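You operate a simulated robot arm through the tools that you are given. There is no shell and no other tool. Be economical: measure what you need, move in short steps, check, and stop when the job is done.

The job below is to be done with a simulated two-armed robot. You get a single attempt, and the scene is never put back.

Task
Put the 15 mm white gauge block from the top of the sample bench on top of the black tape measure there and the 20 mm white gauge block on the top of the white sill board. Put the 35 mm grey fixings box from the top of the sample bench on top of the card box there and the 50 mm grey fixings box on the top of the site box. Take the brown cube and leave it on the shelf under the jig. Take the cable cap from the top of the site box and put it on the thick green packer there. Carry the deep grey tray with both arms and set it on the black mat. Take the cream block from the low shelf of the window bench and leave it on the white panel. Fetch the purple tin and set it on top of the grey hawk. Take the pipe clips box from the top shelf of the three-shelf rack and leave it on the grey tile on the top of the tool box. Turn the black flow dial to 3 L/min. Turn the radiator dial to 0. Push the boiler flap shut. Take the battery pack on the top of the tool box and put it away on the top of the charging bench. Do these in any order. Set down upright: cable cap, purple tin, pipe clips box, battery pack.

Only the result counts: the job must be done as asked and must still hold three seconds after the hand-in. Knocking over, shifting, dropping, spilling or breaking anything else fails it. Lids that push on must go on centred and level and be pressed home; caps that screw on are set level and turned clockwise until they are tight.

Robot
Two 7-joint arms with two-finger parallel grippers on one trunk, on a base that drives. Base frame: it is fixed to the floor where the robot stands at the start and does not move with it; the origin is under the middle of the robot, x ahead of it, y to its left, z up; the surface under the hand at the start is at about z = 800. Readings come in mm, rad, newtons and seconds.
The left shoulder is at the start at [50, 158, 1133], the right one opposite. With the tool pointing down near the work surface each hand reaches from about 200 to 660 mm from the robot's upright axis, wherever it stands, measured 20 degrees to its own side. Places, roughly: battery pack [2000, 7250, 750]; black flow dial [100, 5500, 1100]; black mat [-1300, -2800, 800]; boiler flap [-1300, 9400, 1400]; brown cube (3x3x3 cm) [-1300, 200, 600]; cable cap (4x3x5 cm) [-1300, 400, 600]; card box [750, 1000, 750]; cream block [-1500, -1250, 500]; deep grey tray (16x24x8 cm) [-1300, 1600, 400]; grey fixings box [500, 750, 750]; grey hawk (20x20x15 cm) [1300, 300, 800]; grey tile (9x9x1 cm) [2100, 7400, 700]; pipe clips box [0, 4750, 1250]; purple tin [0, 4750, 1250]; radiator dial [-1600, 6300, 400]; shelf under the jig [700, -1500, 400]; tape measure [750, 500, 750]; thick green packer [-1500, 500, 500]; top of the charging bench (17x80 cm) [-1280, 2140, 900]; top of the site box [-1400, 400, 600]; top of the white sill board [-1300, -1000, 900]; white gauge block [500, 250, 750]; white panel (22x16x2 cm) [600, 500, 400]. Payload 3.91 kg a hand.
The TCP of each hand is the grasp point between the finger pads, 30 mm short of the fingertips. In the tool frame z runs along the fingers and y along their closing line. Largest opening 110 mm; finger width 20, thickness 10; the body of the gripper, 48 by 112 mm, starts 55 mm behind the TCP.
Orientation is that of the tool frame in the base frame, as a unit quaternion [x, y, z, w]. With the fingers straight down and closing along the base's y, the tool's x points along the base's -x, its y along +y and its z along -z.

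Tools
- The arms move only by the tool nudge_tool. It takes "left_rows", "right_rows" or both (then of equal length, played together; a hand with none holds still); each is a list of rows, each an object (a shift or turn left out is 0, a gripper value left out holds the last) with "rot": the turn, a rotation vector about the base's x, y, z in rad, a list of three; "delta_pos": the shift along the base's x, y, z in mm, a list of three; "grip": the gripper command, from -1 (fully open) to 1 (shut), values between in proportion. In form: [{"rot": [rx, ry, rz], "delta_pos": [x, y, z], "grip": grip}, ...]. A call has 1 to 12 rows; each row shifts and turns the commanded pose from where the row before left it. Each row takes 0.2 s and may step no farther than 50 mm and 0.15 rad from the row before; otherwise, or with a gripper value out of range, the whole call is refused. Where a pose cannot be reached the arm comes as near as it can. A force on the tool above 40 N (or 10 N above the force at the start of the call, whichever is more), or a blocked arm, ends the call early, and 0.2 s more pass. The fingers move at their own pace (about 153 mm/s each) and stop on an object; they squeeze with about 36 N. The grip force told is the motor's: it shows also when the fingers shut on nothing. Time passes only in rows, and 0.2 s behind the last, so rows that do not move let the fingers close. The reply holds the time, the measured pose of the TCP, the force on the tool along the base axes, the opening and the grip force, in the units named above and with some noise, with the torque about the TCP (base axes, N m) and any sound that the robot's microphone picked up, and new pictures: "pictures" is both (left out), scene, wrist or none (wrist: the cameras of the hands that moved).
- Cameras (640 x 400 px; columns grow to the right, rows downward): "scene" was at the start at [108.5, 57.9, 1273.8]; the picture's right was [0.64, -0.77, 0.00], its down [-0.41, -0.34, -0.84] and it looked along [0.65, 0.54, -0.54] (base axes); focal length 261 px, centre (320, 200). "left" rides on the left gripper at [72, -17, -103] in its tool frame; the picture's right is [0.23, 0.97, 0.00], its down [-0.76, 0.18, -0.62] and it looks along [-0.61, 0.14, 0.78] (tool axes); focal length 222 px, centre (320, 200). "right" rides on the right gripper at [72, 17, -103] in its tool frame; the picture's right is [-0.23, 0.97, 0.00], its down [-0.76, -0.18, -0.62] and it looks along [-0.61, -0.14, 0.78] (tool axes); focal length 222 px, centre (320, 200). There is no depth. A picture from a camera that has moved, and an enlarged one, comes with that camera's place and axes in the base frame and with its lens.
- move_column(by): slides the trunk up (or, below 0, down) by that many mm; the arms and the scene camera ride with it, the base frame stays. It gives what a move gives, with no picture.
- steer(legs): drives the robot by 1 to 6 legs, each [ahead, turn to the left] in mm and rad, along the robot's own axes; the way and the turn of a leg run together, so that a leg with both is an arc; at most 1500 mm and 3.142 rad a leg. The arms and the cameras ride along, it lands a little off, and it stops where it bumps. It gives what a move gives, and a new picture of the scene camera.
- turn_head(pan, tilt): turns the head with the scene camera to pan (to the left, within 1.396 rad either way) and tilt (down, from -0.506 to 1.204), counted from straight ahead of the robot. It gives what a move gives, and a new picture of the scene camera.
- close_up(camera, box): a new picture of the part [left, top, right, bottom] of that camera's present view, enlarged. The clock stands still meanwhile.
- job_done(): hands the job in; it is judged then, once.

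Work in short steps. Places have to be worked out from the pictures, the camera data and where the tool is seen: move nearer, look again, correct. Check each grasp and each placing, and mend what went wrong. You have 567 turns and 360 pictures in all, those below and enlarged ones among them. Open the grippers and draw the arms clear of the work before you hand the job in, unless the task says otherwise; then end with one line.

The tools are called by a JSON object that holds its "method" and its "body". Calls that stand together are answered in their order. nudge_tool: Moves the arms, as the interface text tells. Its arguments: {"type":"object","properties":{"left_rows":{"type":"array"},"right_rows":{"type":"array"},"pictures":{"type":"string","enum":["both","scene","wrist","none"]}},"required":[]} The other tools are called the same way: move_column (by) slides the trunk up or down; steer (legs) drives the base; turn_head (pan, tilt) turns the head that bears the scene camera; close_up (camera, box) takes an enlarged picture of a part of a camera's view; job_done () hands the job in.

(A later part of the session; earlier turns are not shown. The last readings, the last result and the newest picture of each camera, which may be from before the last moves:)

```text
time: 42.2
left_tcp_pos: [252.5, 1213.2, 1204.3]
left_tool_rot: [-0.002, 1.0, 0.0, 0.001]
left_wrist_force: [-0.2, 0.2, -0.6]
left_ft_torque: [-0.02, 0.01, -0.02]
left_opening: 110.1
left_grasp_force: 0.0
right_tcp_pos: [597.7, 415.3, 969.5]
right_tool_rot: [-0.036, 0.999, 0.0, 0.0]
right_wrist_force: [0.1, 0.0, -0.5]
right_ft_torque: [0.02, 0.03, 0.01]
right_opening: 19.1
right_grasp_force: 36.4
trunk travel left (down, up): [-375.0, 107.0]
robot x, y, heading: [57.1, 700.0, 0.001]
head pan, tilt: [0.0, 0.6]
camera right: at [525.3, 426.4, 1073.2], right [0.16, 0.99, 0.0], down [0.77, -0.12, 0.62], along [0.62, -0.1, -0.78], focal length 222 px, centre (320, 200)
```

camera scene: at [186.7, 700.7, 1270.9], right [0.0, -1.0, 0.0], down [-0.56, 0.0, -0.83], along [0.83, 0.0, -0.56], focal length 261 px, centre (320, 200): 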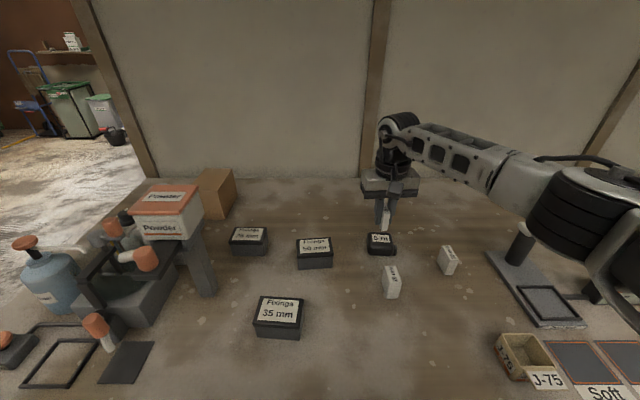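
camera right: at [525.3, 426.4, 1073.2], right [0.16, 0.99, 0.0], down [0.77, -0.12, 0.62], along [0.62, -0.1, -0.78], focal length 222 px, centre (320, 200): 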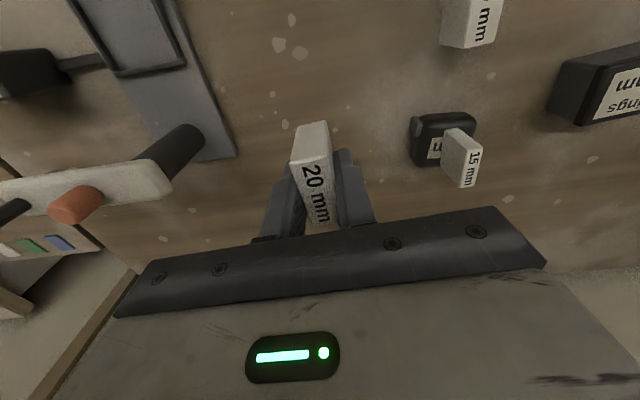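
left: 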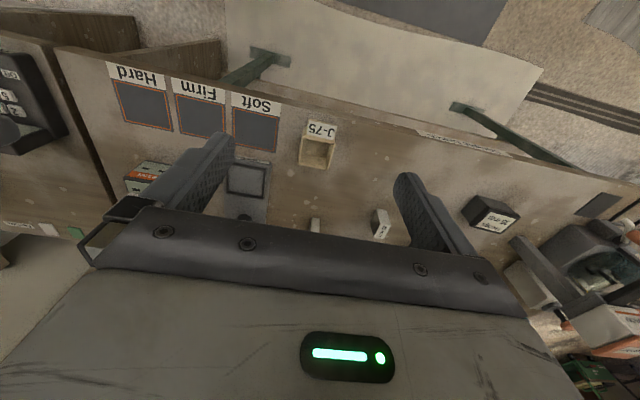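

The 20 mm block is held. Now the left hand goes over the 35 mm box at about (459, 773), staying high past the powder stand.

{"method": "nudge_tool", "body": {"left_rows": [{"delta_pos": [0, -48, 0]}, {"delta_pos": [0, -48, 0]}, {"delta_pos": [0, -48, 0]}, {"delta_pos": [0, -48, 0]}, {"delta_pos": [0, -48, 0]}, {"delta_pos": [15, -47, 0]}, {"delta_pos": [15, -46, 0]}, {"delta_pos": [30, -38, 0]}, {"delta_pos": [35, -34, 0]}, {"delta_pos": [40, -25, 0]}, {"delta_pos": [40, -10, -20], "rot": [0, 0, -0.07]}, {"delta_pos": [32, 0, -35]}], "right_rows": [{"delta_pos": [-40, -20, 15]}, {"delta_pos": [-40, -20, 15]}, {"delta_pos": [-40, -20, 15]}, {"delta_pos": [-40, -20, 15]}, {"delta_pos": [-40, -20, 15]}, {"delta_pos": [-40, -20, 15]}, {"delta_pos": [-30, -20, 15]}, {"delta_pos": [-30, -20, 15]}, {"delta_pos": [0, 0, 0]}, {"delta_pos": [0, 0, 0]}, {"delta_pos": [0, 0, 0]}, {"delta_pos": [0, 0, 0]}], "pictures": "none"}}

{"method": "nudge_tool", "body": {"left_rows": [{"delta_pos": [0, 0, -45]}, {"delta_pos": [0, 0, -45]}, {"delta_pos": [0, 0, -45]}, {"delta_pos": [0, 0, -45]}, {"delta_pos": [0, 0, -30]}, {"delta_pos": [0, 0, 0]}], "pictures": "wrist"}}

```text
time: 44.8
left_tcp_pos: [447.7, 824.3, 1179.7]
left_tool_rot: [0.034, 0.999, 0.0, 0.001]
left_wrist_force: [-0.1, -0.6, 0.6]
left_ft_torque: [0.02, 0.01, -0.02]
left_opening: 109.8
left_grasp_force: 0.1
left hand out of reach, approached as far as the arm can: row 10, 11
right_tcp_pos: [303.2, 254.5, 1088.3]
right_tool_rot: [-0.036, 0.999, 0.0, 0.0]
right_wrist_force: [0.7, 0.2, 0.6]
right_ft_torque: [0.0, -0.01, 0.0]
right_opening: 19.4
right_grasp_force: 36.5
trunk travel left (down, up): [-375.0, 107.0]
robot x, y, heading: [56.6, 699.7, 0.003]
head pan, tilt: [0.0, 0.6]
```

```text
time: 46.2
left_tcp_pos: [446.4, 818.3, 968.3]
left_tool_rot: [0.033, 0.999, 0.0, 0.001]
left_wrist_force: [0.1, 0.1, 0.2]
left_ft_torque: [0.01, 0.01, -0.01]
left_opening: 110.0
left_grasp_force: 0.2
right_tcp_pos: [304.6, 254.0, 1087.9]
right_tool_rot: [-0.036, 0.999, 0.0, 0.0]
right_wrist_force: [-0.4, 0.3, 0.0]
right_ft_torque: [0.0, -0.01, 0.0]
right_opening: 19.3
right_grasp_force: 36.0
trunk travel left (down, up): [-375.0, 107.0]
robot x, y, heading: [60.5, 697.1, 0.007]
head pan, tilt: [0.0, 0.6]
camera left: at [372.5, 807.3, 1071.1], right [-0.16, 0.99, 0.0], down [0.77, 0.13, 0.63], along [0.62, 0.1, -0.78], focal length 222 px, centre (320, 200)
```

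left: 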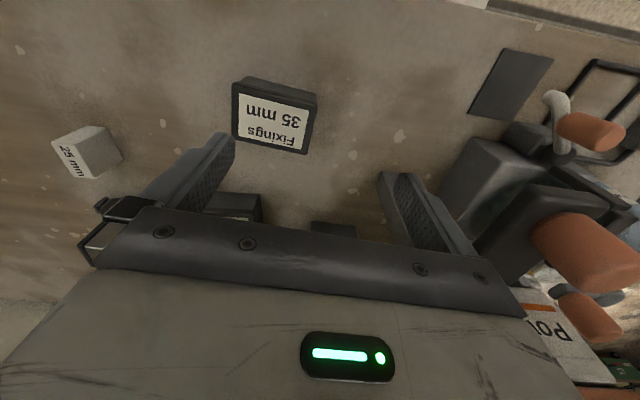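

The wrist view confirms the box at (458, 772). I shift over it.

{"method": "nudge_tool", "body": {"left_rows": [{"delta_pos": [12, -23, 0]}, {"delta_pos": [0, -23, 0]}, {"delta_pos": [0, 0, -40]}, {"delta_pos": [0, 0, 0]}], "pictures": "wrist"}}

```text
time: 47.2
left_tcp_pos: [444.3, 817.1, 937.8]
left_tool_rot: [0.034, 0.999, 0.0, 0.001]
left_wrist_force: [-0.3, -0.2, 0.3]
left_ft_torque: [-0.02, 0.02, -0.01]
left_opening: 110.2
left_grasp_force: 0.1
left hand out of reach, approached as far as the arm can: row 1, 2, 3
right_tcp_pos: [304.3, 254.5, 1087.7]
right_tool_rot: [-0.035, 0.999, -0.001, 0.0]
right_wrist_force: [0.0, -0.4, 0.7]
right_ft_torque: [0.02, 0.0, 0.01]
right_opening: 18.8
right_grasp_force: 35.6
trunk travel left (down, up): [-375.0, 107.0]
robot x, y, heading: [56.8, 701.7, -0.0]
head pan, tilt: [0.0, 0.6]
camera left: at [371.6, 805.8, 1040.1], right [-0.16, 0.99, 0.0], down [0.77, 0.13, 0.62], along [0.62, 0.1, -0.78], focal length 222 px, centre (320, 200)
```

left: 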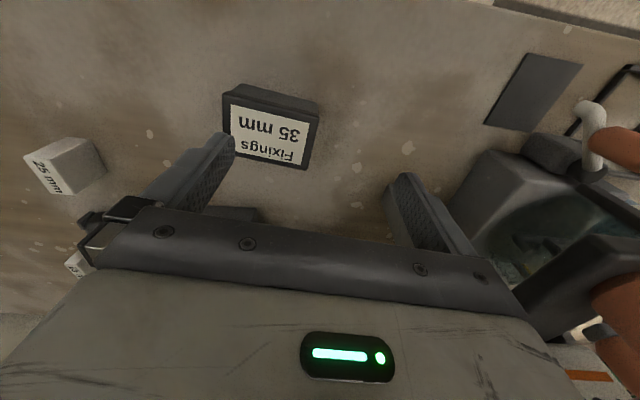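

The arm is stuck at a joint limit; I try rising and moving across in a different sequence.

{"method": "nudge_tool", "body": {"left_rows": [{"delta_pos": [0, 0, 45]}, {"delta_pos": [0, 0, 45]}, {"delta_pos": [-30, 0, 30], "rot": [0, 0, 0.07]}, {"delta_pos": [-40, 0, 10]}, {"delta_pos": [0, -25, 0]}, {"delta_pos": [0, -25, 0]}, {"delta_pos": [0, 0, 0]}], "pictures": "none"}}

```text
time: 48.8
left_tcp_pos: [375.0, 781.9, 1070.3]
left_tool_rot: [-0.005, 1.0, -0.001, 0.002]
left_wrist_force: [-0.3, 0.0, -0.7]
left_ft_torque: [0.02, 0.01, -0.02]
left_opening: 110.2
left_grasp_force: 0.1
left hand out of reach, approached as far as the arm can: row 6
right_tcp_pos: [304.1, 254.8, 1088.5]
right_tool_rot: [-0.036, 0.999, -0.001, 0.0]
right_wrist_force: [0.7, 0.1, -0.1]
right_ft_torque: [-0.02, 0.01, 0.02]
right_opening: 19.0
right_grasp_force: 35.4
trunk travel left (down, up): [-375.0, 107.0]
robot x, y, heading: [59.8, 697.4, 0.006]
head pan, tilt: [0.0, 0.6]
```

I test whether turning the wrist frees the motion inward.

{"method": "nudge_tool", "body": {"left_rows": [{"rot": [0, 0, 0.15]}, {"rot": [0, 0, 0.15]}, {"delta_pos": [0, -25, 0]}, {"delta_pos": [0, -25, 0]}, {"delta_pos": [0, 0, 0]}], "pictures": "none"}}

```text
time: 50.0
left_tcp_pos: [374.4, 781.6, 1070.5]
left_tool_rot: [-0.151, 0.989, 0.0, 0.001]
left_wrist_force: [0.7, -0.5, -0.3]
left_ft_torque: [0.0, 0.01, -0.03]
left_opening: 110.0
left_grasp_force: 0.1
left hand out of reach, approached as far as the arm can: row 3, 4
right_tcp_pos: [304.1, 254.2, 1087.3]
right_tool_rot: [-0.036, 0.999, 0.0, 0.001]
right_wrist_force: [0.0, 0.7, -0.5]
right_ft_torque: [0.01, -0.01, 0.04]
right_opening: 19.1
right_grasp_force: 35.9
trunk travel left (down, up): [-375.0, 107.0]
robot x, y, heading: [57.6, 699.9, 0.001]
head pan, tilt: [0.0, 0.6]
```

It's the shoulder side that limits. I back off 80 mm and turn the base 0.3 rad to the right so the box lies on the left arm's side.

{"method": "steer", "body": {"legs": [[-80, 0], [0, -0.3]]}}

```text
time: 52.0
left_tcp_pos: [305.8, 684.5, 1071.9]
left_tool_rot: [-0.001, 1.0, 0.001, 0.001]
left_wrist_force: [0.1, 0.0, 0.2]
left_ft_torque: [0.01, 0.01, 0.02]
left_opening: 109.9
left_grasp_force: 0.0
right_tcp_pos: [82.5, 201.5, 1088.7]
right_tool_rot: [0.115, 0.993, 0.0, 0.0]
right_wrist_force: [1.2, -0.2, 0.0]
right_ft_torque: [0.01, 0.01, -0.01]
right_opening: 19.1
right_grasp_force: 36.5
trunk travel left (down, up): [-375.0, 107.0]
robot x, y, heading: [-19.7, 699.0, -0.303]
head pan, tilt: [0.0, 0.6]
camera scene: at [103.4, 662.2, 1270.9], right [-0.3, -0.96, 0.0], down [-0.54, 0.17, -0.83], along [0.79, -0.24, -0.56], focal length 261 px, centre (320, 200)
```

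scene: 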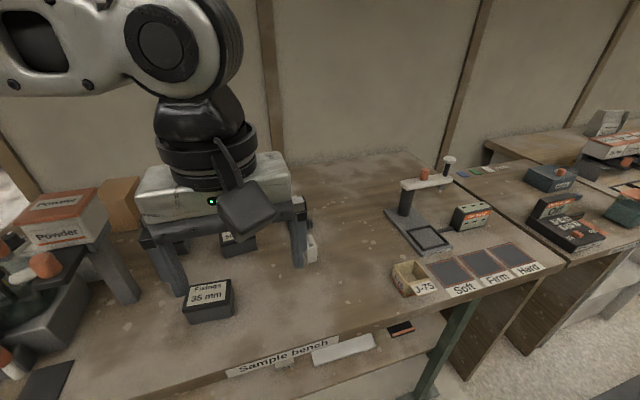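

Now move the left hand over the box.

{"method": "nudge_tool", "body": {"left_rows": [{"delta_pos": [38, 22, -10]}, {"delta_pos": [38, 22, -10]}, {"delta_pos": [38, 22, -10], "rot": [0, 0, -0.07]}, {"delta_pos": [38, 21.5, -10]}, {"delta_pos": [0, 0, -45]}, {"delta_pos": [0, 0, -45]}, {"delta_pos": [0, 0, -20]}, {"delta_pos": [0, 0, 0]}], "pictures": "wrist"}}

```text
time: 53.8
left_tcp_pos: [461.0, 771.8, 922.1]
left_tool_rot: [0.034, 0.999, 0.0, 0.0]
left_wrist_force: [0.7, -0.1, 0.1]
left_ft_torque: [-0.04, 0.0, 0.0]
left_opening: 109.9
left_grasp_force: 0.0
right_tcp_pos: [81.7, 202.4, 1087.6]
right_tool_rot: [0.115, 0.993, 0.0, 0.001]
right_wrist_force: [0.1, 0.9, -0.4]
right_ft_torque: [0.0, 0.02, 0.03]
right_opening: 18.8
right_grasp_force: 36.0
trunk travel left (down, up): [-375.0, 107.0]
robot x, y, heading: [-18.0, 700.3, -0.296]
head pan, tilt: [0.0, 0.6]
camera left: at [387.6, 760.9, 1024.4], right [-0.16, 0.99, 0.0], down [0.77, 0.13, 0.62], along [0.62, 0.1, -0.78], focal length 222 px, centre (320, 200)
```

left: 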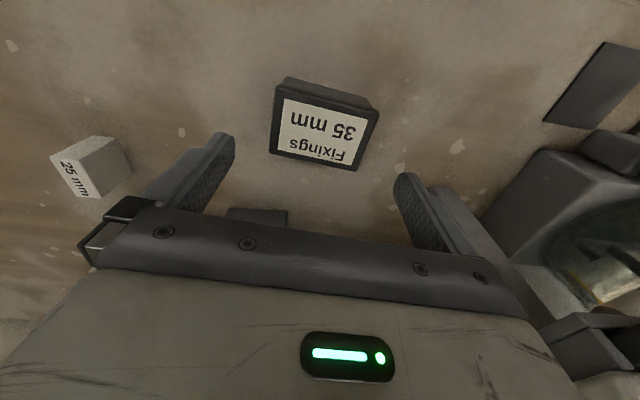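

Slight correction and descend to grip height, then close and lift.

{"method": "nudge_tool", "body": {"left_rows": [{"delta_pos": [-4, 3, -40]}, {"delta_pos": [0, 0, -30]}, {"delta_pos": [0, 0, -16]}, {"delta_pos": [0, 0, 0]}], "pictures": "wrist"}}

```text
time: 54.8
left_tcp_pos: [454.8, 775.2, 836.9]
left_tool_rot: [0.034, 0.999, 0.0, 0.001]
left_wrist_force: [-0.2, -0.2, 0.2]
left_ft_torque: [0.0, -0.02, -0.02]
left_opening: 110.2
left_grasp_force: 0.0
right_tcp_pos: [83.2, 200.6, 1088.3]
right_tool_rot: [0.115, 0.993, 0.0, 0.0]
right_wrist_force: [-0.1, 0.9, -0.7]
right_ft_torque: [0.02, -0.01, 0.03]
right_opening: 19.0
right_grasp_force: 35.8
trunk travel left (down, up): [-375.0, 107.0]
robot x, y, heading: [-18.3, 697.7, -0.301]
head pan, tilt: [0.0, 0.6]
camera left: at [382.1, 764.3, 939.0], right [-0.16, 0.99, 0.0], down [0.77, 0.13, 0.63], along [0.62, 0.1, -0.78], focal length 222 px, centre (320, 200)
```

left: 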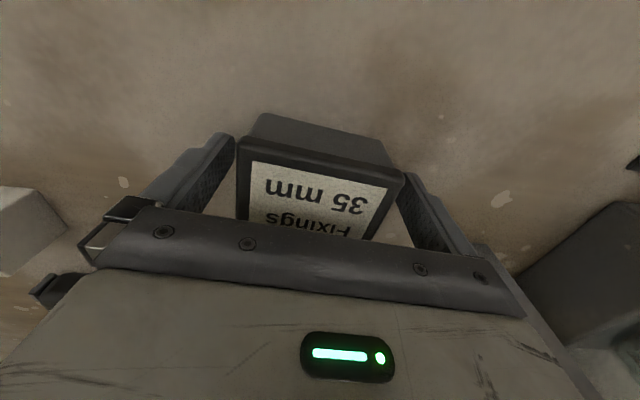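

{"method": "nudge_tool", "body": {"left_rows": [{"grip": -0.6}, {"grip": -0.3}, {"grip": 0.2}, {"grip": 1}, {"grip": 1}, {"grip": 1}, {"delta_pos": [0, 0, 40]}, {"delta_pos": [0, 0, 45]}, {"delta_pos": [0, 0, 45]}, {"delta_pos": [0, 0, 45]}], "pictures": "wrist"}}

```text
time: 57.0
left_tcp_pos: [454.4, 774.3, 1012.0]
left_tool_rot: [0.035, 0.999, 0.0, 0.0]
left_wrist_force: [-0.7, 0.0, -2.0]
left_ft_torque: [-0.01, 0.0, 0.01]
left_opening: 79.6
left_grasp_force: 36.0
right_tcp_pos: [82.4, 201.6, 1087.7]
right_tool_rot: [0.116, 0.993, 0.0, -0.001]
right_wrist_force: [-0.3, 0.6, 0.0]
right_ft_torque: [0.0, 0.01, -0.03]
right_opening: 19.2
right_grasp_force: 35.8
trunk travel left (down, up): [-375.0, 107.0]
robot x, y, heading: [-17.5, 701.3, -0.299]
head pan, tilt: [0.0, 0.6]
camera left: at [380.0, 762.3, 1115.4], right [-0.16, 0.99, 0.0], down [0.77, 0.12, 0.62], along [0.62, 0.1, -0.78], focal length 222 px, centre (320, 200)
```

left: 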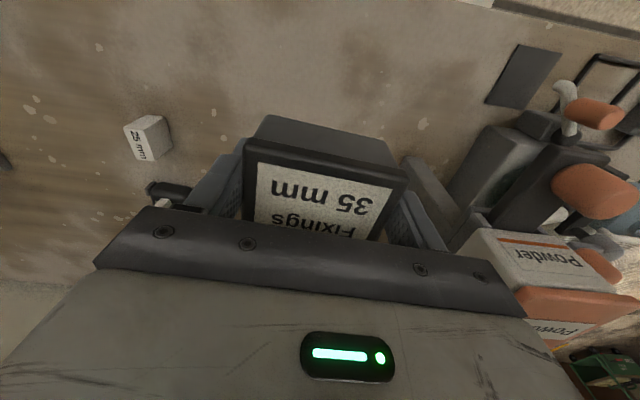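

Box held (80 mm wide). I draw it in and raise it, and look left to plan the way to the bench's left end.

{"method": "nudge_tool", "body": {"left_rows": [{"delta_pos": [-20, 0, 40]}, {"delta_pos": [-30, 15, 35]}, {"delta_pos": [-30, 20, 35]}, {"delta_pos": [-30, 20, 30]}, {"delta_pos": [-30, 20, 0]}], "pictures": "none"}}

{"method": "turn_head", "body": {"pan": 1.39, "tilt": 0.45}}

```text
refused: row 3 steps farther than a row can; nothing moved
```

```text
time: 58.5
left_tcp_pos: [454.1, 774.2, 1011.3]
left_tool_rot: [0.034, 0.999, 0.0, 0.0]
left_wrist_force: [-0.5, -0.1, -3.2]
left_ft_torque: [-0.01, 0.0, -0.02]
left_opening: 79.6
left_grasp_force: 35.4
right_tcp_pos: [84.1, 201.7, 1087.5]
right_tool_rot: [0.116, 0.993, 0.0, 0.0]
right_wrist_force: [0.0, 0.4, -0.2]
right_ft_torque: [-0.03, 0.0, 0.04]
right_opening: 19.3
right_grasp_force: 36.3
trunk travel left (down, up): [-375.0, 107.0]
robot x, y, heading: [-18.8, 696.3, -0.299]
head pan, tilt: [1.389, 0.45]
camera scene: at [62.0, 769.9, 1284.4], right [0.89, -0.46, 0.0], down [-0.2, -0.39, -0.9], along [0.42, 0.8, -0.44], focal length 261 px, centre (320, 200)
```

scene: 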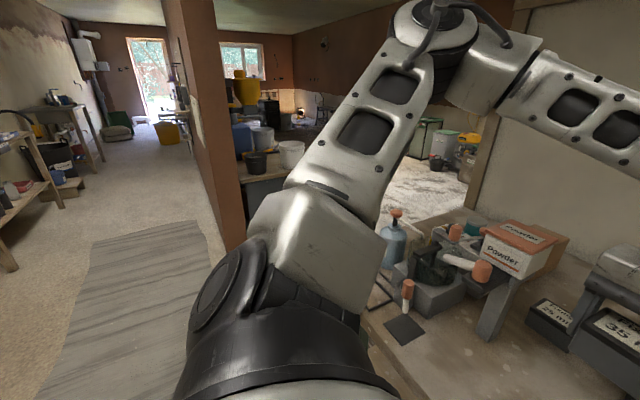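

There is open floor to the bench's left end. First I draw the left hand in.

{"method": "nudge_tool", "body": {"left_rows": [{"delta_pos": [-20, 0, 40]}, {"delta_pos": [-30, 15, 30]}, {"delta_pos": [-30, 20, 30]}, {"delta_pos": [-30, 20, 30]}, {"delta_pos": [-30, 20, 0]}], "pictures": "none"}}

{"method": "steer", "body": {"legs": [[-150, 0], [0, 1.87], [1000, 0], [0, -1.5708], [400, 0]]}}

```text
time: 59.8
left_tcp_pos: [312.6, 847.0, 1138.2]
left_tool_rot: [0.034, 0.999, 0.0, 0.001]
left_wrist_force: [0.7, -0.2, -2.8]
left_ft_torque: [0.03, 0.0, 0.01]
left_opening: 79.6
left_grasp_force: 36.1
right_tcp_pos: [82.4, 202.3, 1087.5]
right_tool_rot: [0.115, 0.993, 0.0, 0.0]
right_wrist_force: [-0.2, 0.2, -0.2]
right_ft_torque: [-0.01, -0.02, 0.01]
right_opening: 18.9
right_grasp_force: 35.5
trunk travel left (down, up): [-375.0, 107.0]
robot x, y, heading: [-19.3, 696.1, -0.297]
head pan, tilt: [1.389, 0.45]
```

```text
time: 76.5
left_tcp_pos: [545.5, 1977.1, 1137.6]
left_tool_rot: [-0.098, 0.995, 0.0, 0.001]
left_wrist_force: [0.2, 0.4, -2.4]
left_ft_torque: [0.03, 0.05, 0.01]
left_opening: 79.7
left_grasp_force: 35.8
right_tcp_pos: [492.6, 1293.0, 1089.0]
right_tool_rot: [-0.017, 1.0, 0.001, 0.0]
right_wrist_force: [0.1, 0.8, 0.4]
right_ft_torque: [-0.02, 0.02, 0.0]
right_opening: 18.9
right_grasp_force: 36.1
trunk travel left (down, up): [-375.0, 107.0]
robot x, y, heading: [259.4, 1749.2, -0.036]
head pan, tilt: [1.389, 0.45]
camera scene: at [322.8, 1835.9, 1284.4], right [0.98, -0.22, 0.0], down [-0.09, -0.42, -0.9], along [0.19, 0.88, -0.44], focal length 261 px, centre (320, 200)
```

scene: 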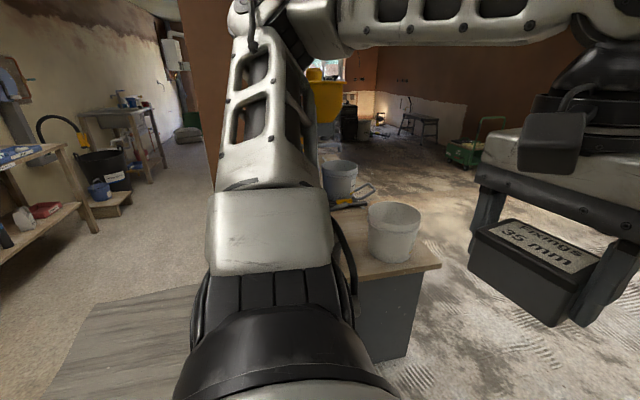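

Clear of the bucket table. I go on to x≈650 and turn to face the bench end.

{"method": "turn_head", "body": {"pan": 0.0, "tilt": 0.6}}

{"method": "steer", "body": {"legs": [[390, 0], [0, -1.535]]}}

```text
time: 78.0
left_tcp_pos: [544.6, 1975.4, 1138.5]
left_tool_rot: [-0.097, 0.995, 0.0, 0.0]
left_wrist_force: [-0.4, 1.0, -2.0]
left_ft_torque: [0.01, 0.05, -0.02]
left_opening: 80.1
left_grasp_force: 36.0
right_tcp_pos: [491.2, 1291.4, 1087.7]
right_tool_rot: [-0.016, 1.0, 0.0, 0.0]
right_wrist_force: [0.4, 0.2, -1.4]
right_ft_torque: [-0.01, 0.02, -0.01]
right_opening: 19.2
right_grasp_force: 36.2
trunk travel left (down, up): [-375.0, 107.0]
robot x, y, heading: [260.4, 1744.0, -0.039]
head pan, tilt: [0.0, 0.6]
camera scene: at [390.9, 1743.0, 1270.9], right [-0.04, -1.0, 0.0], down [-0.56, 0.02, -0.83], along [0.82, -0.03, -0.56], focal length 261 px, centre (320, 200)
```

scene: 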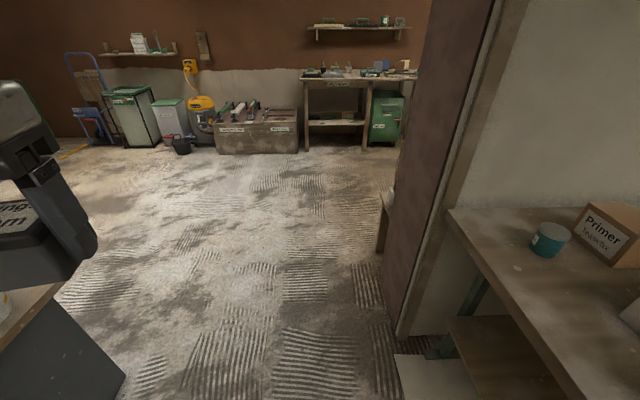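

```text
time: 84.1
left_tcp_pos: [900.7, 1469.9, 1139.0]
left_tool_rot: [0.603, 0.798, -0.001, 0.001]
left_wrist_force: [0.1, 1.1, -2.9]
left_ft_torque: [0.03, 0.0, -0.02]
left_opening: 79.8
left_grasp_force: 35.9
right_tcp_pos: [217.0, 1467.9, 1088.2]
right_tool_rot: [0.665, 0.747, 0.0, -0.001]
right_wrist_force: [-0.2, 0.2, -0.1]
right_ft_torque: [0.0, -0.01, 0.0]
right_opening: 18.9
right_grasp_force: 35.9
trunk travel left (down, up): [-375.0, 107.0]
robot x, y, heading: [649.0, 1733.2, -1.526]
head pan, tilt: [0.0, 0.6]
camera scene: at [655.5, 1605.0, 1270.9], right [-1.0, -0.05, 0.0], down [-0.03, 0.56, -0.82], along [0.04, -0.82, -0.57], focal length 261 px, centre (320, 200)
```

scene: 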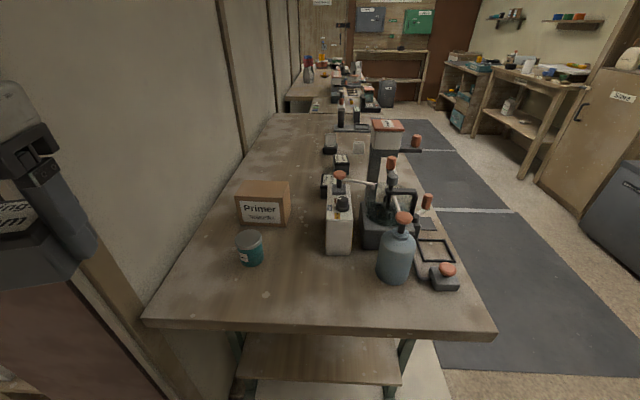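

The "Primer" card box is well visible. I zoom on it for its exact place.

{"method": "close_up", "body": {"camera": "scene", "box": [200, 160, 360, 280]}}

```text
3.33 times, centred on (280, 220) of scene
camera zoom: at [655.5, 1605.0, 1270.9], right [-1.0, -0.05, 0.0], down [-0.03, 0.56, -0.82], along [0.04, -0.82, -0.57], focal length 871 px, centre (453, 133)
```

zoom: 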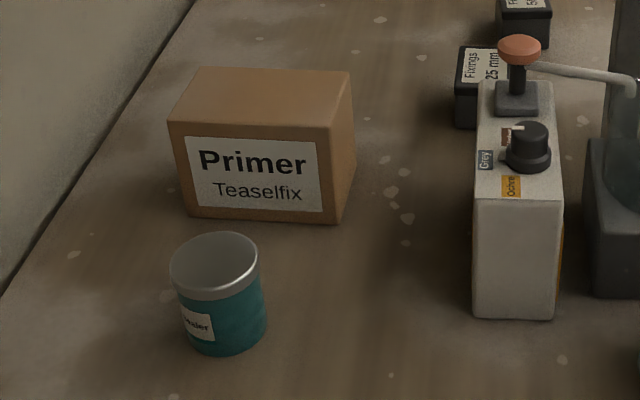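

Card box top centre ≈ (836, 1016), top z≈898. I drive 140 mm nearer.

{"method": "steer", "body": {"legs": [[140, 0]]}}

```text
time: 85.4
left_tcp_pos: [908.0, 1327.7, 1137.5]
left_tool_rot: [0.602, 0.799, 0.0, 0.001]
left_wrist_force: [-1.1, 0.0, -3.2]
left_ft_torque: [0.06, 0.03, -0.02]
left_opening: 79.5
left_grasp_force: 36.1
right_tcp_pos: [223.5, 1324.9, 1087.0]
right_tool_rot: [0.665, 0.747, 0.0, 0.0]
right_wrist_force: [0.6, -0.9, -0.6]
right_ft_torque: [0.01, -0.05, 0.01]
right_opening: 18.6
right_grasp_force: 36.4
trunk travel left (down, up): [-375.0, 107.0]
robot x, y, heading: [659.5, 1590.3, -1.52]
head pan, tilt: [0.0, 0.6]
camera scene: at [662.5, 1462.4, 1270.7], right [-1.0, -0.05, 0.0], down [-0.03, 0.57, -0.82], along [0.04, -0.82, -0.57], focal length 261 px, centre (320, 200)
```

scene: 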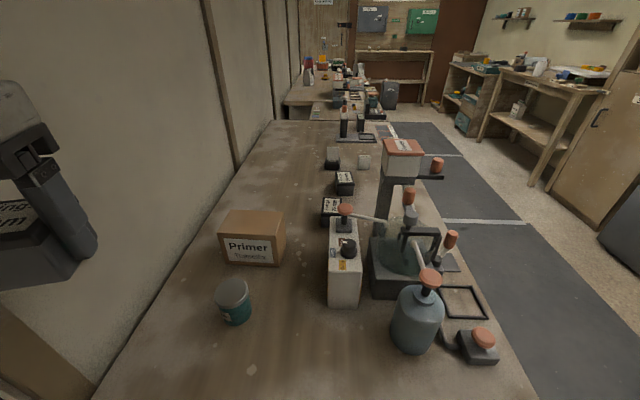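

Now bring the box over the card box, moving away from the wall first.

{"method": "nudge_tool", "body": {"left_rows": [{"delta_pos": [-40, 0, 0]}, {"delta_pos": [-32, -20, -10], "rot": [0, 0, -0.14]}, {"delta_pos": [0, -45, -15], "rot": [0, 0, -0.136]}, {"delta_pos": [0, -45, -15]}, {"delta_pos": [0, -45, -15]}, {"delta_pos": [0, -45, -15]}, {"delta_pos": [0, -45, -15]}, {"delta_pos": [0, -45, -15]}, {"delta_pos": [0, -22, -25]}, {"delta_pos": [0, 0, 0]}], "pictures": "both"}}

```text
time: 87.0
left_tcp_pos: [851.0, 1148.9, 1185.7]
left_tool_rot: [0.691, 0.708, -0.103, 0.102]
left_wrist_force: [0.0, -0.6, -4.2]
left_ft_torque: [0.02, -0.01, -0.02]
left_opening: 79.8
left_grasp_force: 36.1
left hand out of reach, approached as far as the arm can: row 7, 8
right_tcp_pos: [216.1, 1370.3, 1092.9]
right_tool_rot: [0.663, 0.748, -0.013, 0.016]
right_wrist_force: [1.2, 0.1, -0.1]
right_ft_torque: [0.0, 0.03, 0.02]
right_opening: 19.0
right_grasp_force: 35.7
trunk travel left (down, up): [-375.0, 107.0]
robot x, y, heading: [655.8, 1602.7, -1.5]
head pan, tilt: [0.0, 0.6]
stopped in row 8 (left hand): the arm was blocked; the commanded pose is now the measured one
camera scene: at [656.0, 1517.5, 1274.2], right [-1.0, -0.07, -0.01], down [-0.03, 0.53, -0.85], along [0.06, -0.85, -0.53], focal length 261 px, centre (320, 200)
camera left: at [832.6, 1248.4, 1262.7], right [0.97, 0.24, -0.07], down [0.19, -0.54, 0.82], along [0.16, -0.8, -0.57], focal length 222 px, centre (320, 200)
```

scene: 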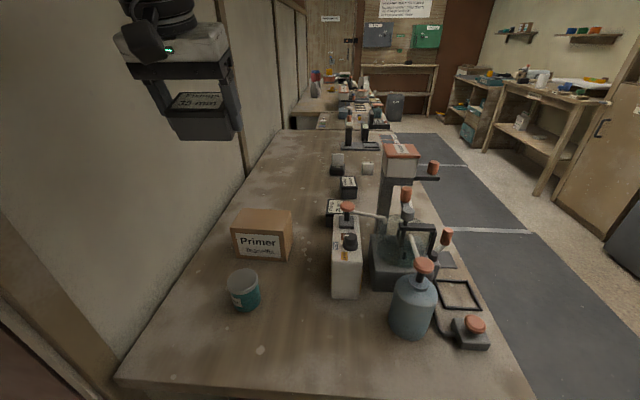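
left: 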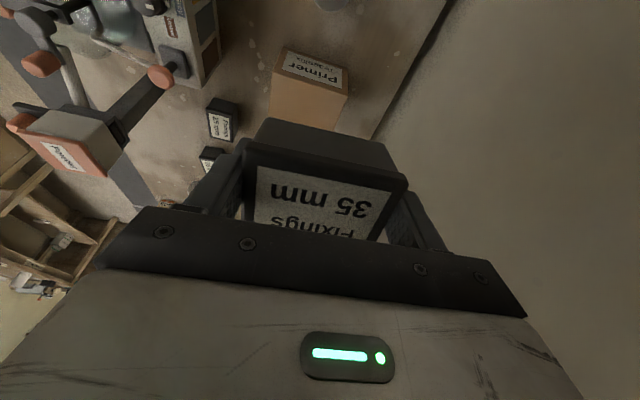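

The left arm is blocked and pushes the robot back: its elbow likely meets the wall post. I withdraw at once toward +y.

{"method": "nudge_tool", "body": {"left_rows": [{"delta_pos": [0, 40, 0]}, {"delta_pos": [0, 40, 0]}, {"delta_pos": [0, 40, 0]}, {"delta_pos": [0, 0, 0]}, {"delta_pos": [0, 0, 0]}], "pictures": "scene"}}

```text
time: 88.2
left_tcp_pos: [856.2, 1229.7, 1151.0]
left_tool_rot: [0.696, 0.709, -0.079, 0.076]
left_wrist_force: [-0.2, 0.4, -3.1]
left_ft_torque: [0.02, 0.0, 0.02]
left_opening: 79.7
left_grasp_force: 35.8
right_tcp_pos: [223.0, 1333.4, 1088.5]
right_tool_rot: [0.664, 0.748, -0.001, 0.0]
right_wrist_force: [-0.1, 0.3, -0.5]
right_ft_torque: [0.0, -0.02, 0.01]
right_opening: 19.3
right_grasp_force: 35.5
trunk travel left (down, up): [-375.0, 107.0]
robot x, y, heading: [657.4, 1598.3, -1.508]
head pan, tilt: [0.0, 0.6]
camera scene: at [664.2, 1473.1, 1271.0], right [-1.0, -0.06, 0.0], down [-0.03, 0.56, -0.83], along [0.05, -0.82, -0.56], focal length 261 px, centre (320, 200)
```

scene: 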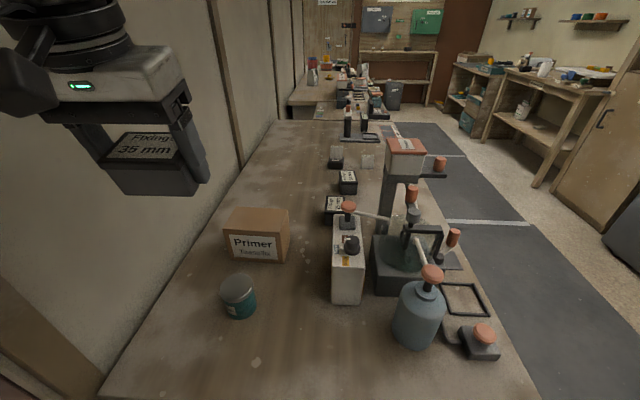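

The robot stands straight again. I retract and level the left hand, then shift the base ~110 mm away from the wall.

{"method": "nudge_tool", "body": {"left_rows": [{"delta_pos": [0, 45, 0], "rot": [0.11, 0, 0]}, {"delta_pos": [0, 45, 0], "rot": [0.11, 0, 0]}, {"delta_pos": [0, 30, 0]}, {"delta_pos": [0, 0, 0]}], "pictures": "none"}}

{"method": "steer", "body": {"legs": [[-350, 0], [0, -0.31], [365, 0], [0, 0.25]]}}

```text
time: 89.2
left_tcp_pos: [857.2, 1349.7, 1148.9]
left_tool_rot: [0.701, 0.713, -0.001, -0.001]
left_wrist_force: [-0.3, 0.1, -3.2]
left_ft_torque: [0.01, 0.02, -0.03]
left_opening: 79.8
left_grasp_force: 36.3
right_tcp_pos: [222.5, 1334.0, 1089.0]
right_tool_rot: [0.664, 0.747, 0.0, 0.0]
right_wrist_force: [0.4, 0.4, -0.2]
right_ft_torque: [0.0, -0.03, 0.0]
right_opening: 19.2
right_grasp_force: 36.1
trunk travel left (down, up): [-375.0, 107.0]
robot x, y, heading: [658.1, 1601.2, -1.51]
head pan, tilt: [0.0, 0.6]
```

```text
time: 95.3
left_tcp_pos: [741.3, 1344.3, 1149.9]
left_tool_rot: [0.713, 0.701, -0.001, -0.001]
left_wrist_force: [0.0, 0.1, -2.9]
left_ft_torque: [0.0, 0.0, 0.0]
left_opening: 79.7
left_grasp_force: 35.9
right_tcp_pos: [104.8, 1352.2, 1088.9]
right_tool_rot: [0.677, 0.736, 0.001, -0.001]
right_wrist_force: [-0.2, -0.2, -0.1]
right_ft_torque: [0.0, 0.03, -0.03]
right_opening: 19.2
right_grasp_force: 36.7
trunk travel left (down, up): [-375.0, 107.0]
robot x, y, heading: [550.7, 1600.4, -1.549]
head pan, tilt: [0.0, 0.6]
camera scene: at [552.2, 1473.7, 1270.8], right [-1.0, -0.03, 0.0], down [-0.01, 0.56, -0.82], along [0.02, -0.82, -0.57], focal length 261 px, centre (320, 200)
```

scene: 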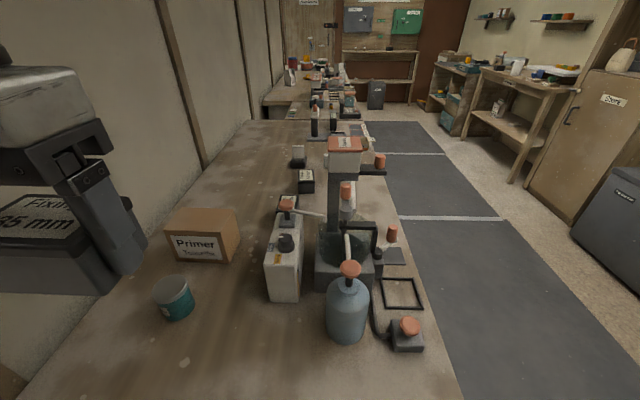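

Good position. I move the hand in stages toward the card box, checking for blocking.

{"method": "nudge_tool", "body": {"left_rows": [{"delta_pos": [10, -45, -8]}, {"delta_pos": [10, -45, -8]}, {"delta_pos": [10, -45, -8]}, {"delta_pos": [10, -45, -8]}, {"delta_pos": [10, -45, -8]}, {"delta_pos": [0, 0, 0]}], "pictures": "none"}}

```text
time: 96.7
left_tcp_pos: [788.1, 1118.9, 1111.3]
left_tool_rot: [0.713, 0.701, 0.0, 0.0]
left_wrist_force: [-0.5, 0.4, -2.1]
left_ft_torque: [0.0, 0.01, -0.02]
left_opening: 79.6
left_grasp_force: 36.0
right_tcp_pos: [104.6, 1351.5, 1087.6]
right_tool_rot: [0.678, 0.736, -0.001, -0.001]
right_wrist_force: [0.2, -0.3, 0.1]
right_ft_torque: [-0.02, 0.01, -0.02]
right_opening: 19.4
right_grasp_force: 36.4
trunk travel left (down, up): [-375.0, 107.0]
robot x, y, heading: [546.3, 1601.1, -1.55]
head pan, tilt: [0.0, 0.6]
```

{"method": "nudge_tool", "body": {"left_rows": [{"delta_pos": [16, -34, -15]}, {"delta_pos": [16, -34, -15]}, {"delta_pos": [16, -34, -20]}, {"delta_pos": [0, 0, -40]}, {"delta_pos": [0, 0, -40]}, {"delta_pos": [0, 0, 0]}], "pictures": "both"}}

```text
time: 98.1
left_tcp_pos: [845.8, 1048.5, 978.3]
left_tool_rot: [0.714, 0.701, -0.001, 0.0]
left_wrist_force: [-0.1, 0.5, -2.6]
left_ft_torque: [0.0, 0.04, 0.0]
left_opening: 79.7
left_grasp_force: 36.1
left hand out of reach, approached as far as the arm can: row 2, 3, 5
right_tcp_pos: [106.7, 1351.0, 1088.2]
right_tool_rot: [0.678, 0.735, 0.0, 0.0]
right_wrist_force: [1.4, -0.6, -0.4]
right_ft_torque: [0.0, 0.02, 0.03]
right_opening: 19.2
right_grasp_force: 36.2
trunk travel left (down, up): [-375.0, 107.0]
robot x, y, heading: [548.8, 1601.7, -1.546]
head pan, tilt: [0.0, 0.6]
camera scene: at [552.0, 1473.8, 1270.9], right [-1.0, -0.03, 0.0], down [-0.01, 0.56, -0.82], along [0.02, -0.82, -0.57], focal length 261 px, centre (320, 200)
camera left: at [831.7, 1121.5, 1081.4], right [0.98, 0.21, 0.0], down [0.17, -0.76, 0.62], along [0.13, -0.61, -0.78], focal length 222 px, centre (320, 200)
```

scene: 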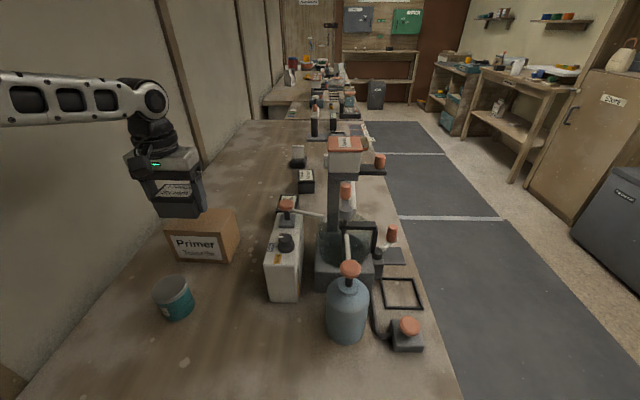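
left: 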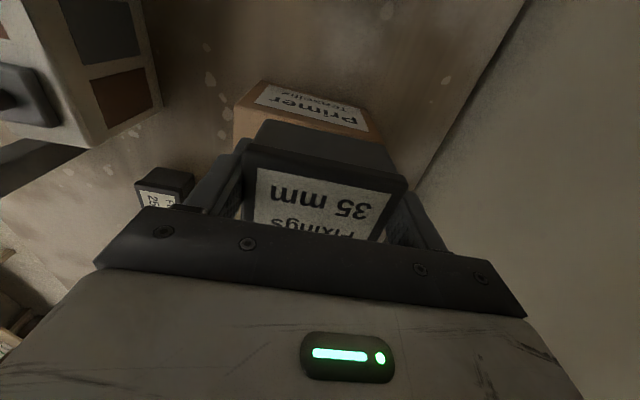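

The hand is 32 mm short of centre. I creep the base 24 mm ahead.

{"method": "steer", "body": {"legs": [[24, 0]]}}

```text
time: 98.9
left_tcp_pos: [847.1, 1023.6, 978.3]
left_tool_rot: [0.713, 0.701, -0.001, 0.0]
left_wrist_force: [-0.4, -0.3, -3.3]
left_ft_torque: [0.03, 0.01, -0.02]
left_opening: 79.6
left_grasp_force: 36.1
right_tcp_pos: [106.5, 1325.6, 1088.3]
right_tool_rot: [0.677, 0.736, 0.0, 0.001]
right_wrist_force: [1.1, -0.8, -0.6]
right_ft_torque: [0.01, 0.01, 0.0]
right_opening: 19.0
right_grasp_force: 35.6
trunk travel left (down, up): [-375.0, 107.0]
robot x, y, heading: [550.4, 1578.4, -1.55]
head pan, tilt: [0.0, 0.6]
camera scene: at [552.8, 1449.0, 1270.7], right [-1.0, -0.03, 0.0], down [-0.01, 0.57, -0.82], along [0.02, -0.82, -0.57], focal length 261 px, centre (320, 200)
```

scene: 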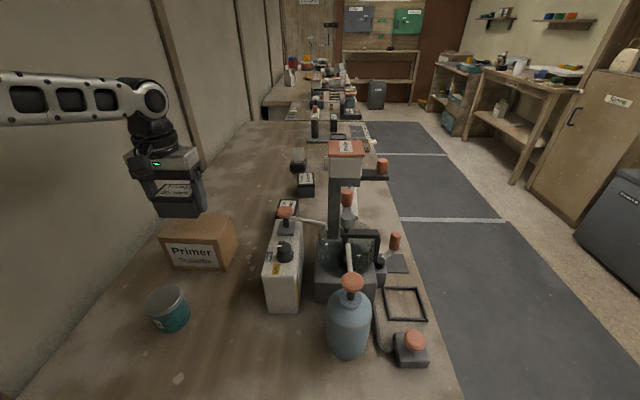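

{"method": "nudge_tool", "body": {"left_rows": [{"delta_pos": [-9, -4, 0]}, {"delta_pos": [0, 0, -20]}, {"delta_pos": [0, 0, -12]}, {"delta_pos": [0, 0, 0]}], "pictures": "none"}}

{"method": "close_up", "body": {"camera": "scene", "box": [110, 130, 270, 280]}}

```text
time: 99.9
left_tcp_pos: [843.6, 1031.5, 951.0]
left_tool_rot: [0.713, 0.702, -0.002, 0.0]
left_wrist_force: [-0.4, -0.2, -3.4]
left_ft_torque: [-0.03, -0.01, -0.02]
left_opening: 79.8
left_grasp_force: 35.7
left hand out of reach, approached as far as the arm can: row 1, 2, 3
right_tcp_pos: [107.6, 1326.2, 1088.4]
right_tool_rot: [0.677, 0.736, 0.0, 0.0]
right_wrist_force: [-0.1, -0.5, -0.5]
right_ft_torque: [-0.05, -0.04, 0.0]
right_opening: 19.3
right_grasp_force: 35.8
trunk travel left (down, up): [-375.0, 107.0]
robot x, y, heading: [551.6, 1576.5, -1.547]
head pan, tilt: [0.0, 0.6]
```

```text
2.67 times, centred on (190, 205) of scene
camera zoom: at [552.8, 1449.8, 1270.8], right [-1.0, -0.03, 0.0], down [-0.01, 0.56, -0.82], along [0.02, -0.82, -0.57], focal length 697 px, centre (667, 187)
```

zoom: 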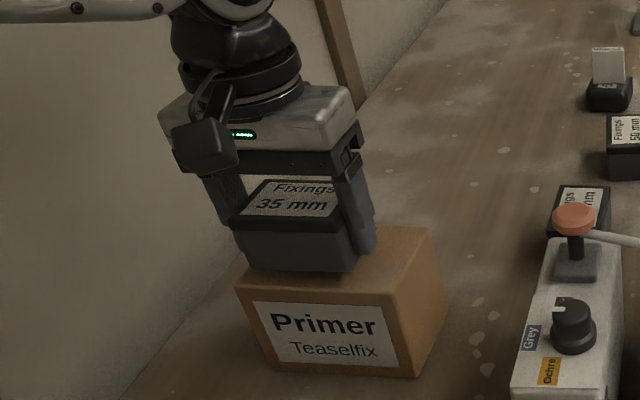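

Lowering shortens the reach, so I raise the hand again for reach and will use the column to lower it instead.

{"method": "nudge_tool", "body": {"left_rows": [{"delta_pos": [0, 0, 30]}, {"delta_pos": [-4, -10, 0]}, {"delta_pos": [0, 0, 0]}], "pictures": "none"}}

```text
time: 100.7
left_tcp_pos: [839.6, 1025.9, 981.6]
left_tool_rot: [0.712, 0.702, -0.002, 0.0]
left_wrist_force: [0.1, 0.4, -2.9]
left_ft_torque: [0.01, -0.02, 0.02]
left_opening: 79.9
left_grasp_force: 36.2
left hand out of reach, approached as far as the arm can: row 2
right_tcp_pos: [107.8, 1326.6, 1087.6]
right_tool_rot: [0.677, 0.736, -0.001, 0.001]
right_wrist_force: [-0.9, 0.1, 0.3]
right_ft_torque: [-0.01, -0.02, 0.02]
right_opening: 19.1
right_grasp_force: 35.9
trunk travel left (down, up): [-375.0, 107.0]
robot x, y, heading: [549.9, 1575.1, -1.54]
head pan, tilt: [0.0, 0.6]
```

{"method": "steer", "body": {"legs": [[10, 0]]}}

{"method": "move_column", "body": {"by": -38}}

{"method": "close_up", "body": {"camera": "scene", "box": [110, 130, 270, 280]}}

```text
time: 101.5
left_tcp_pos: [839.8, 1017.0, 980.6]
left_tool_rot: [0.713, 0.701, -0.003, 0.0]
left_wrist_force: [-0.4, -0.1, -2.2]
left_ft_torque: [0.05, 0.03, 0.02]
left_opening: 79.8
left_grasp_force: 35.7
right_tcp_pos: [107.3, 1315.9, 1087.4]
right_tool_rot: [0.677, 0.736, 0.0, 0.0]
right_wrist_force: [0.2, -0.5, -0.1]
right_ft_torque: [0.02, 0.0, 0.03]
right_opening: 19.0
right_grasp_force: 35.5
trunk travel left (down, up): [-375.0, 107.0]
robot x, y, heading: [551.1, 1566.7, -1.546]
head pan, tilt: [0.0, 0.6]
camera scene: at [553.0, 1439.4, 1270.8], right [-1.0, -0.03, 0.0], down [-0.01, 0.57, -0.82], along [0.02, -0.82, -0.57], focal length 261 px, centre (320, 200)
```

scene: 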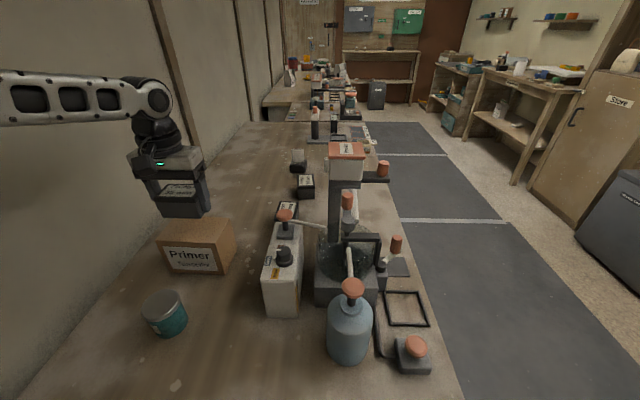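

```text
time: 102.3
left_tcp_pos: [840.6, 1017.6, 943.1]
left_tool_rot: [0.713, 0.701, -0.003, 0.001]
left_wrist_force: [0.3, -0.2, -2.0]
left_ft_torque: [0.02, 0.02, 0.0]
left_opening: 79.7
left_grasp_force: 36.1
right_tcp_pos: [106.4, 1316.3, 1049.8]
right_tool_rot: [0.676, 0.737, 0.001, 0.0]
right_wrist_force: [0.2, -0.6, -0.8]
right_ft_torque: [-0.01, 0.01, 0.0]
right_opening: 19.1
right_grasp_force: 36.2
trunk travel left (down, up): [-337.0, 145.0]
robot x, y, heading: [547.2, 1568.7, -1.545]
head pan, tilt: [0.0, 0.6]
```

```text
2.67 times, centred on (190, 205) of scene
camera zoom: at [553.1, 1440.1, 1232.8], right [-1.0, -0.03, 0.0], down [-0.01, 0.56, -0.83], along [0.02, -0.82, -0.57], focal length 697 px, centre (667, 187)
```

zoom: 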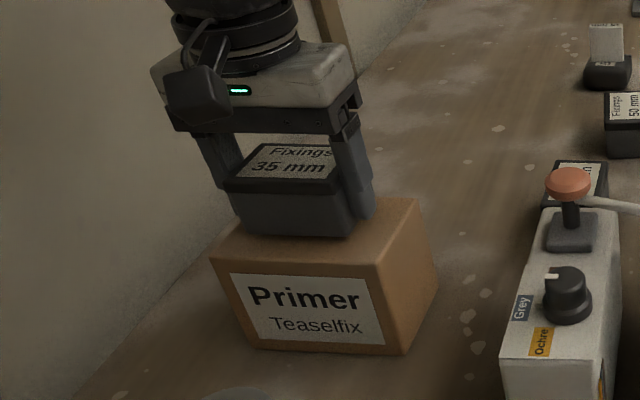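

Well over the card box, a few mm above. I lower by the column in small steps.

{"method": "move_column", "body": {"by": -5}}

{"method": "move_column", "body": {"by": -3}}

```text
time: 102.8
left_tcp_pos: [841.4, 1017.3, 937.7]
left_tool_rot: [0.713, 0.701, -0.002, 0.0]
left_wrist_force: [-0.2, -0.4, -2.5]
left_ft_torque: [0.01, -0.03, -0.03]
left_opening: 79.7
left_grasp_force: 36.1
right_tcp_pos: [107.0, 1316.0, 1045.2]
right_tool_rot: [0.676, 0.736, 0.0, -0.001]
right_wrist_force: [0.3, 0.9, -0.9]
right_ft_torque: [-0.01, 0.05, 0.01]
right_opening: 19.1
right_grasp_force: 35.9
trunk travel left (down, up): [-332.0, 150.0]
robot x, y, heading: [550.3, 1568.0, -1.546]
head pan, tilt: [0.0, 0.6]
```

```text
time: 103.4
left_tcp_pos: [839.8, 1016.6, 935.0]
left_tool_rot: [0.713, 0.701, -0.003, 0.001]
left_wrist_force: [0.3, -0.4, 1.5]
left_ft_torque: [0.11, -0.18, 0.0]
left_opening: 79.9
left_grasp_force: 35.6
right_tcp_pos: [106.3, 1316.6, 1041.0]
right_tool_rot: [0.677, 0.736, 0.001, -0.001]
right_wrist_force: [0.0, 0.2, -1.4]
right_ft_torque: [-0.02, -0.01, 0.02]
right_opening: 19.1
right_grasp_force: 35.6
trunk travel left (down, up): [-329.0, 153.0]
robot x, y, heading: [550.7, 1564.4, -1.545]
head pan, tilt: [0.0, 0.6]
```

Contact. Open the gripper and rise with the column.

{"method": "nudge_tool", "body": {"left_rows": [{"grip": -0.6}, {"grip": -0.8}, {"grip": -0.85}, {"grip": -0.85}], "pictures": "none"}}

{"method": "move_column", "body": {"by": 110}}

{"method": "close_up", "body": {"camera": "scene", "box": [90, 130, 270, 300]}}

```text
time: 104.4
left_tcp_pos: [839.9, 1016.0, 934.1]
left_tool_rot: [0.712, 0.702, -0.003, 0.001]
left_wrist_force: [0.1, -0.3, 0.9]
left_ft_torque: [0.03, 0.0, 0.0]
left_opening: 102.0
left_grasp_force: 0.1
right_tcp_pos: [107.6, 1316.6, 1043.1]
right_tool_rot: [0.677, 0.736, -0.001, -0.001]
right_wrist_force: [0.5, -0.6, -1.1]
right_ft_torque: [0.01, -0.02, -0.01]
right_opening: 19.0
right_grasp_force: 35.6
trunk travel left (down, up): [-329.0, 153.0]
robot x, y, heading: [548.2, 1566.0, -1.542]
head pan, tilt: [0.0, 0.6]
```

```text
time: 105.8
left_tcp_pos: [838.5, 1017.1, 1044.4]
left_tool_rot: [0.712, 0.702, -0.002, 0.0]
left_wrist_force: [-0.4, 0.5, -0.3]
left_ft_torque: [-0.01, -0.03, -0.01]
left_opening: 101.7
left_grasp_force: 0.1
right_tcp_pos: [107.3, 1315.0, 1152.5]
right_tool_rot: [0.677, 0.736, 0.001, 0.0]
right_wrist_force: [1.0, -0.1, -0.5]
right_ft_torque: [0.02, 0.03, -0.03]
right_opening: 19.2
right_grasp_force: 35.9
trunk travel left (down, up): [-439.0, 43.0]
robot x, y, heading: [549.2, 1566.0, -1.546]
head pan, tilt: [0.0, 0.6]
```

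```text
2.35 times, centred on (180, 215) of scene
camera zoom: at [552.9, 1440.0, 1334.8], right [-1.0, -0.03, 0.0], down [-0.01, 0.56, -0.82], along [0.02, -0.82, -0.57], focal length 615 px, centre (649, 165)
```

zoom: 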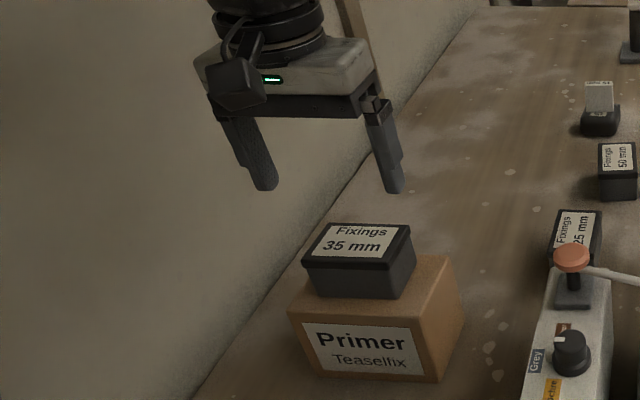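

The 35 mm box sits well on the card box. I retract the left hand and drive around to the bench front for the 50 mm box.

{"method": "nudge_tool", "body": {"left_rows": [{"delta_pos": [0, 45, 15]}, {"delta_pos": [0, 45, 15]}, {"delta_pos": [0, 45, 15]}, {"delta_pos": [0, 45, 15]}, {"delta_pos": [-10, 45, 0]}, {"delta_pos": [-10, 30, 0]}], "pictures": "none"}}

{"method": "steer", "body": {"legs": [[-200, 0], [0, -1.596], [750, 0], [0, 1.5708], [1236, 0]]}}

```text
time: 107.2
left_tcp_pos: [820.6, 1271.8, 1104.1]
left_tool_rot: [0.713, 0.701, -0.003, -0.001]
left_wrist_force: [0.9, 0.4, -0.6]
left_ft_torque: [-0.01, -0.02, -0.01]
left_opening: 101.5
left_grasp_force: 0.0
right_tcp_pos: [107.6, 1316.4, 1152.7]
right_tool_rot: [0.676, 0.737, -0.001, 0.0]
right_wrist_force: [-0.2, 0.6, 0.2]
right_ft_torque: [0.01, -0.01, 0.0]
right_opening: 19.5
right_grasp_force: 36.1
trunk travel left (down, up): [-439.0, 43.0]
robot x, y, heading: [549.2, 1570.3, -1.546]
head pan, tilt: [0.0, 0.6]
```

```text
time: 125.8
left_tcp_pos: [138.7, 219.4, 1102.6]
left_tool_rot: [0.705, 0.709, -0.002, 0.0]
left_wrist_force: [-0.2, -0.3, -0.1]
left_ft_torque: [0.01, 0.01, -0.03]
left_opening: 101.7
left_grasp_force: 0.1
right_tcp_pos: [-576.6, 248.6, 1153.0]
right_tool_rot: [0.668, 0.744, 0.0, -0.001]
right_wrist_force: [-0.8, 0.0, -0.7]
right_ft_torque: [0.0, 0.02, -0.02]
right_opening: 19.0
right_grasp_force: 36.4
trunk travel left (down, up): [-439.0, 43.0]
robot x, y, heading: [-139.8, 508.8, -1.524]
head pan, tilt: [0.0, 0.6]
camera scene: at [-133.3, 382.2, 1334.8], right [-1.0, -0.05, 0.0], down [-0.03, 0.56, -0.82], along [0.04, -0.82, -0.57], focal length 261 px, centre (320, 200)
```

scene: 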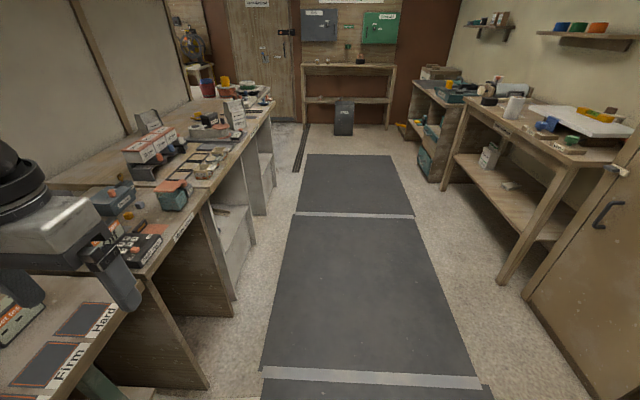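

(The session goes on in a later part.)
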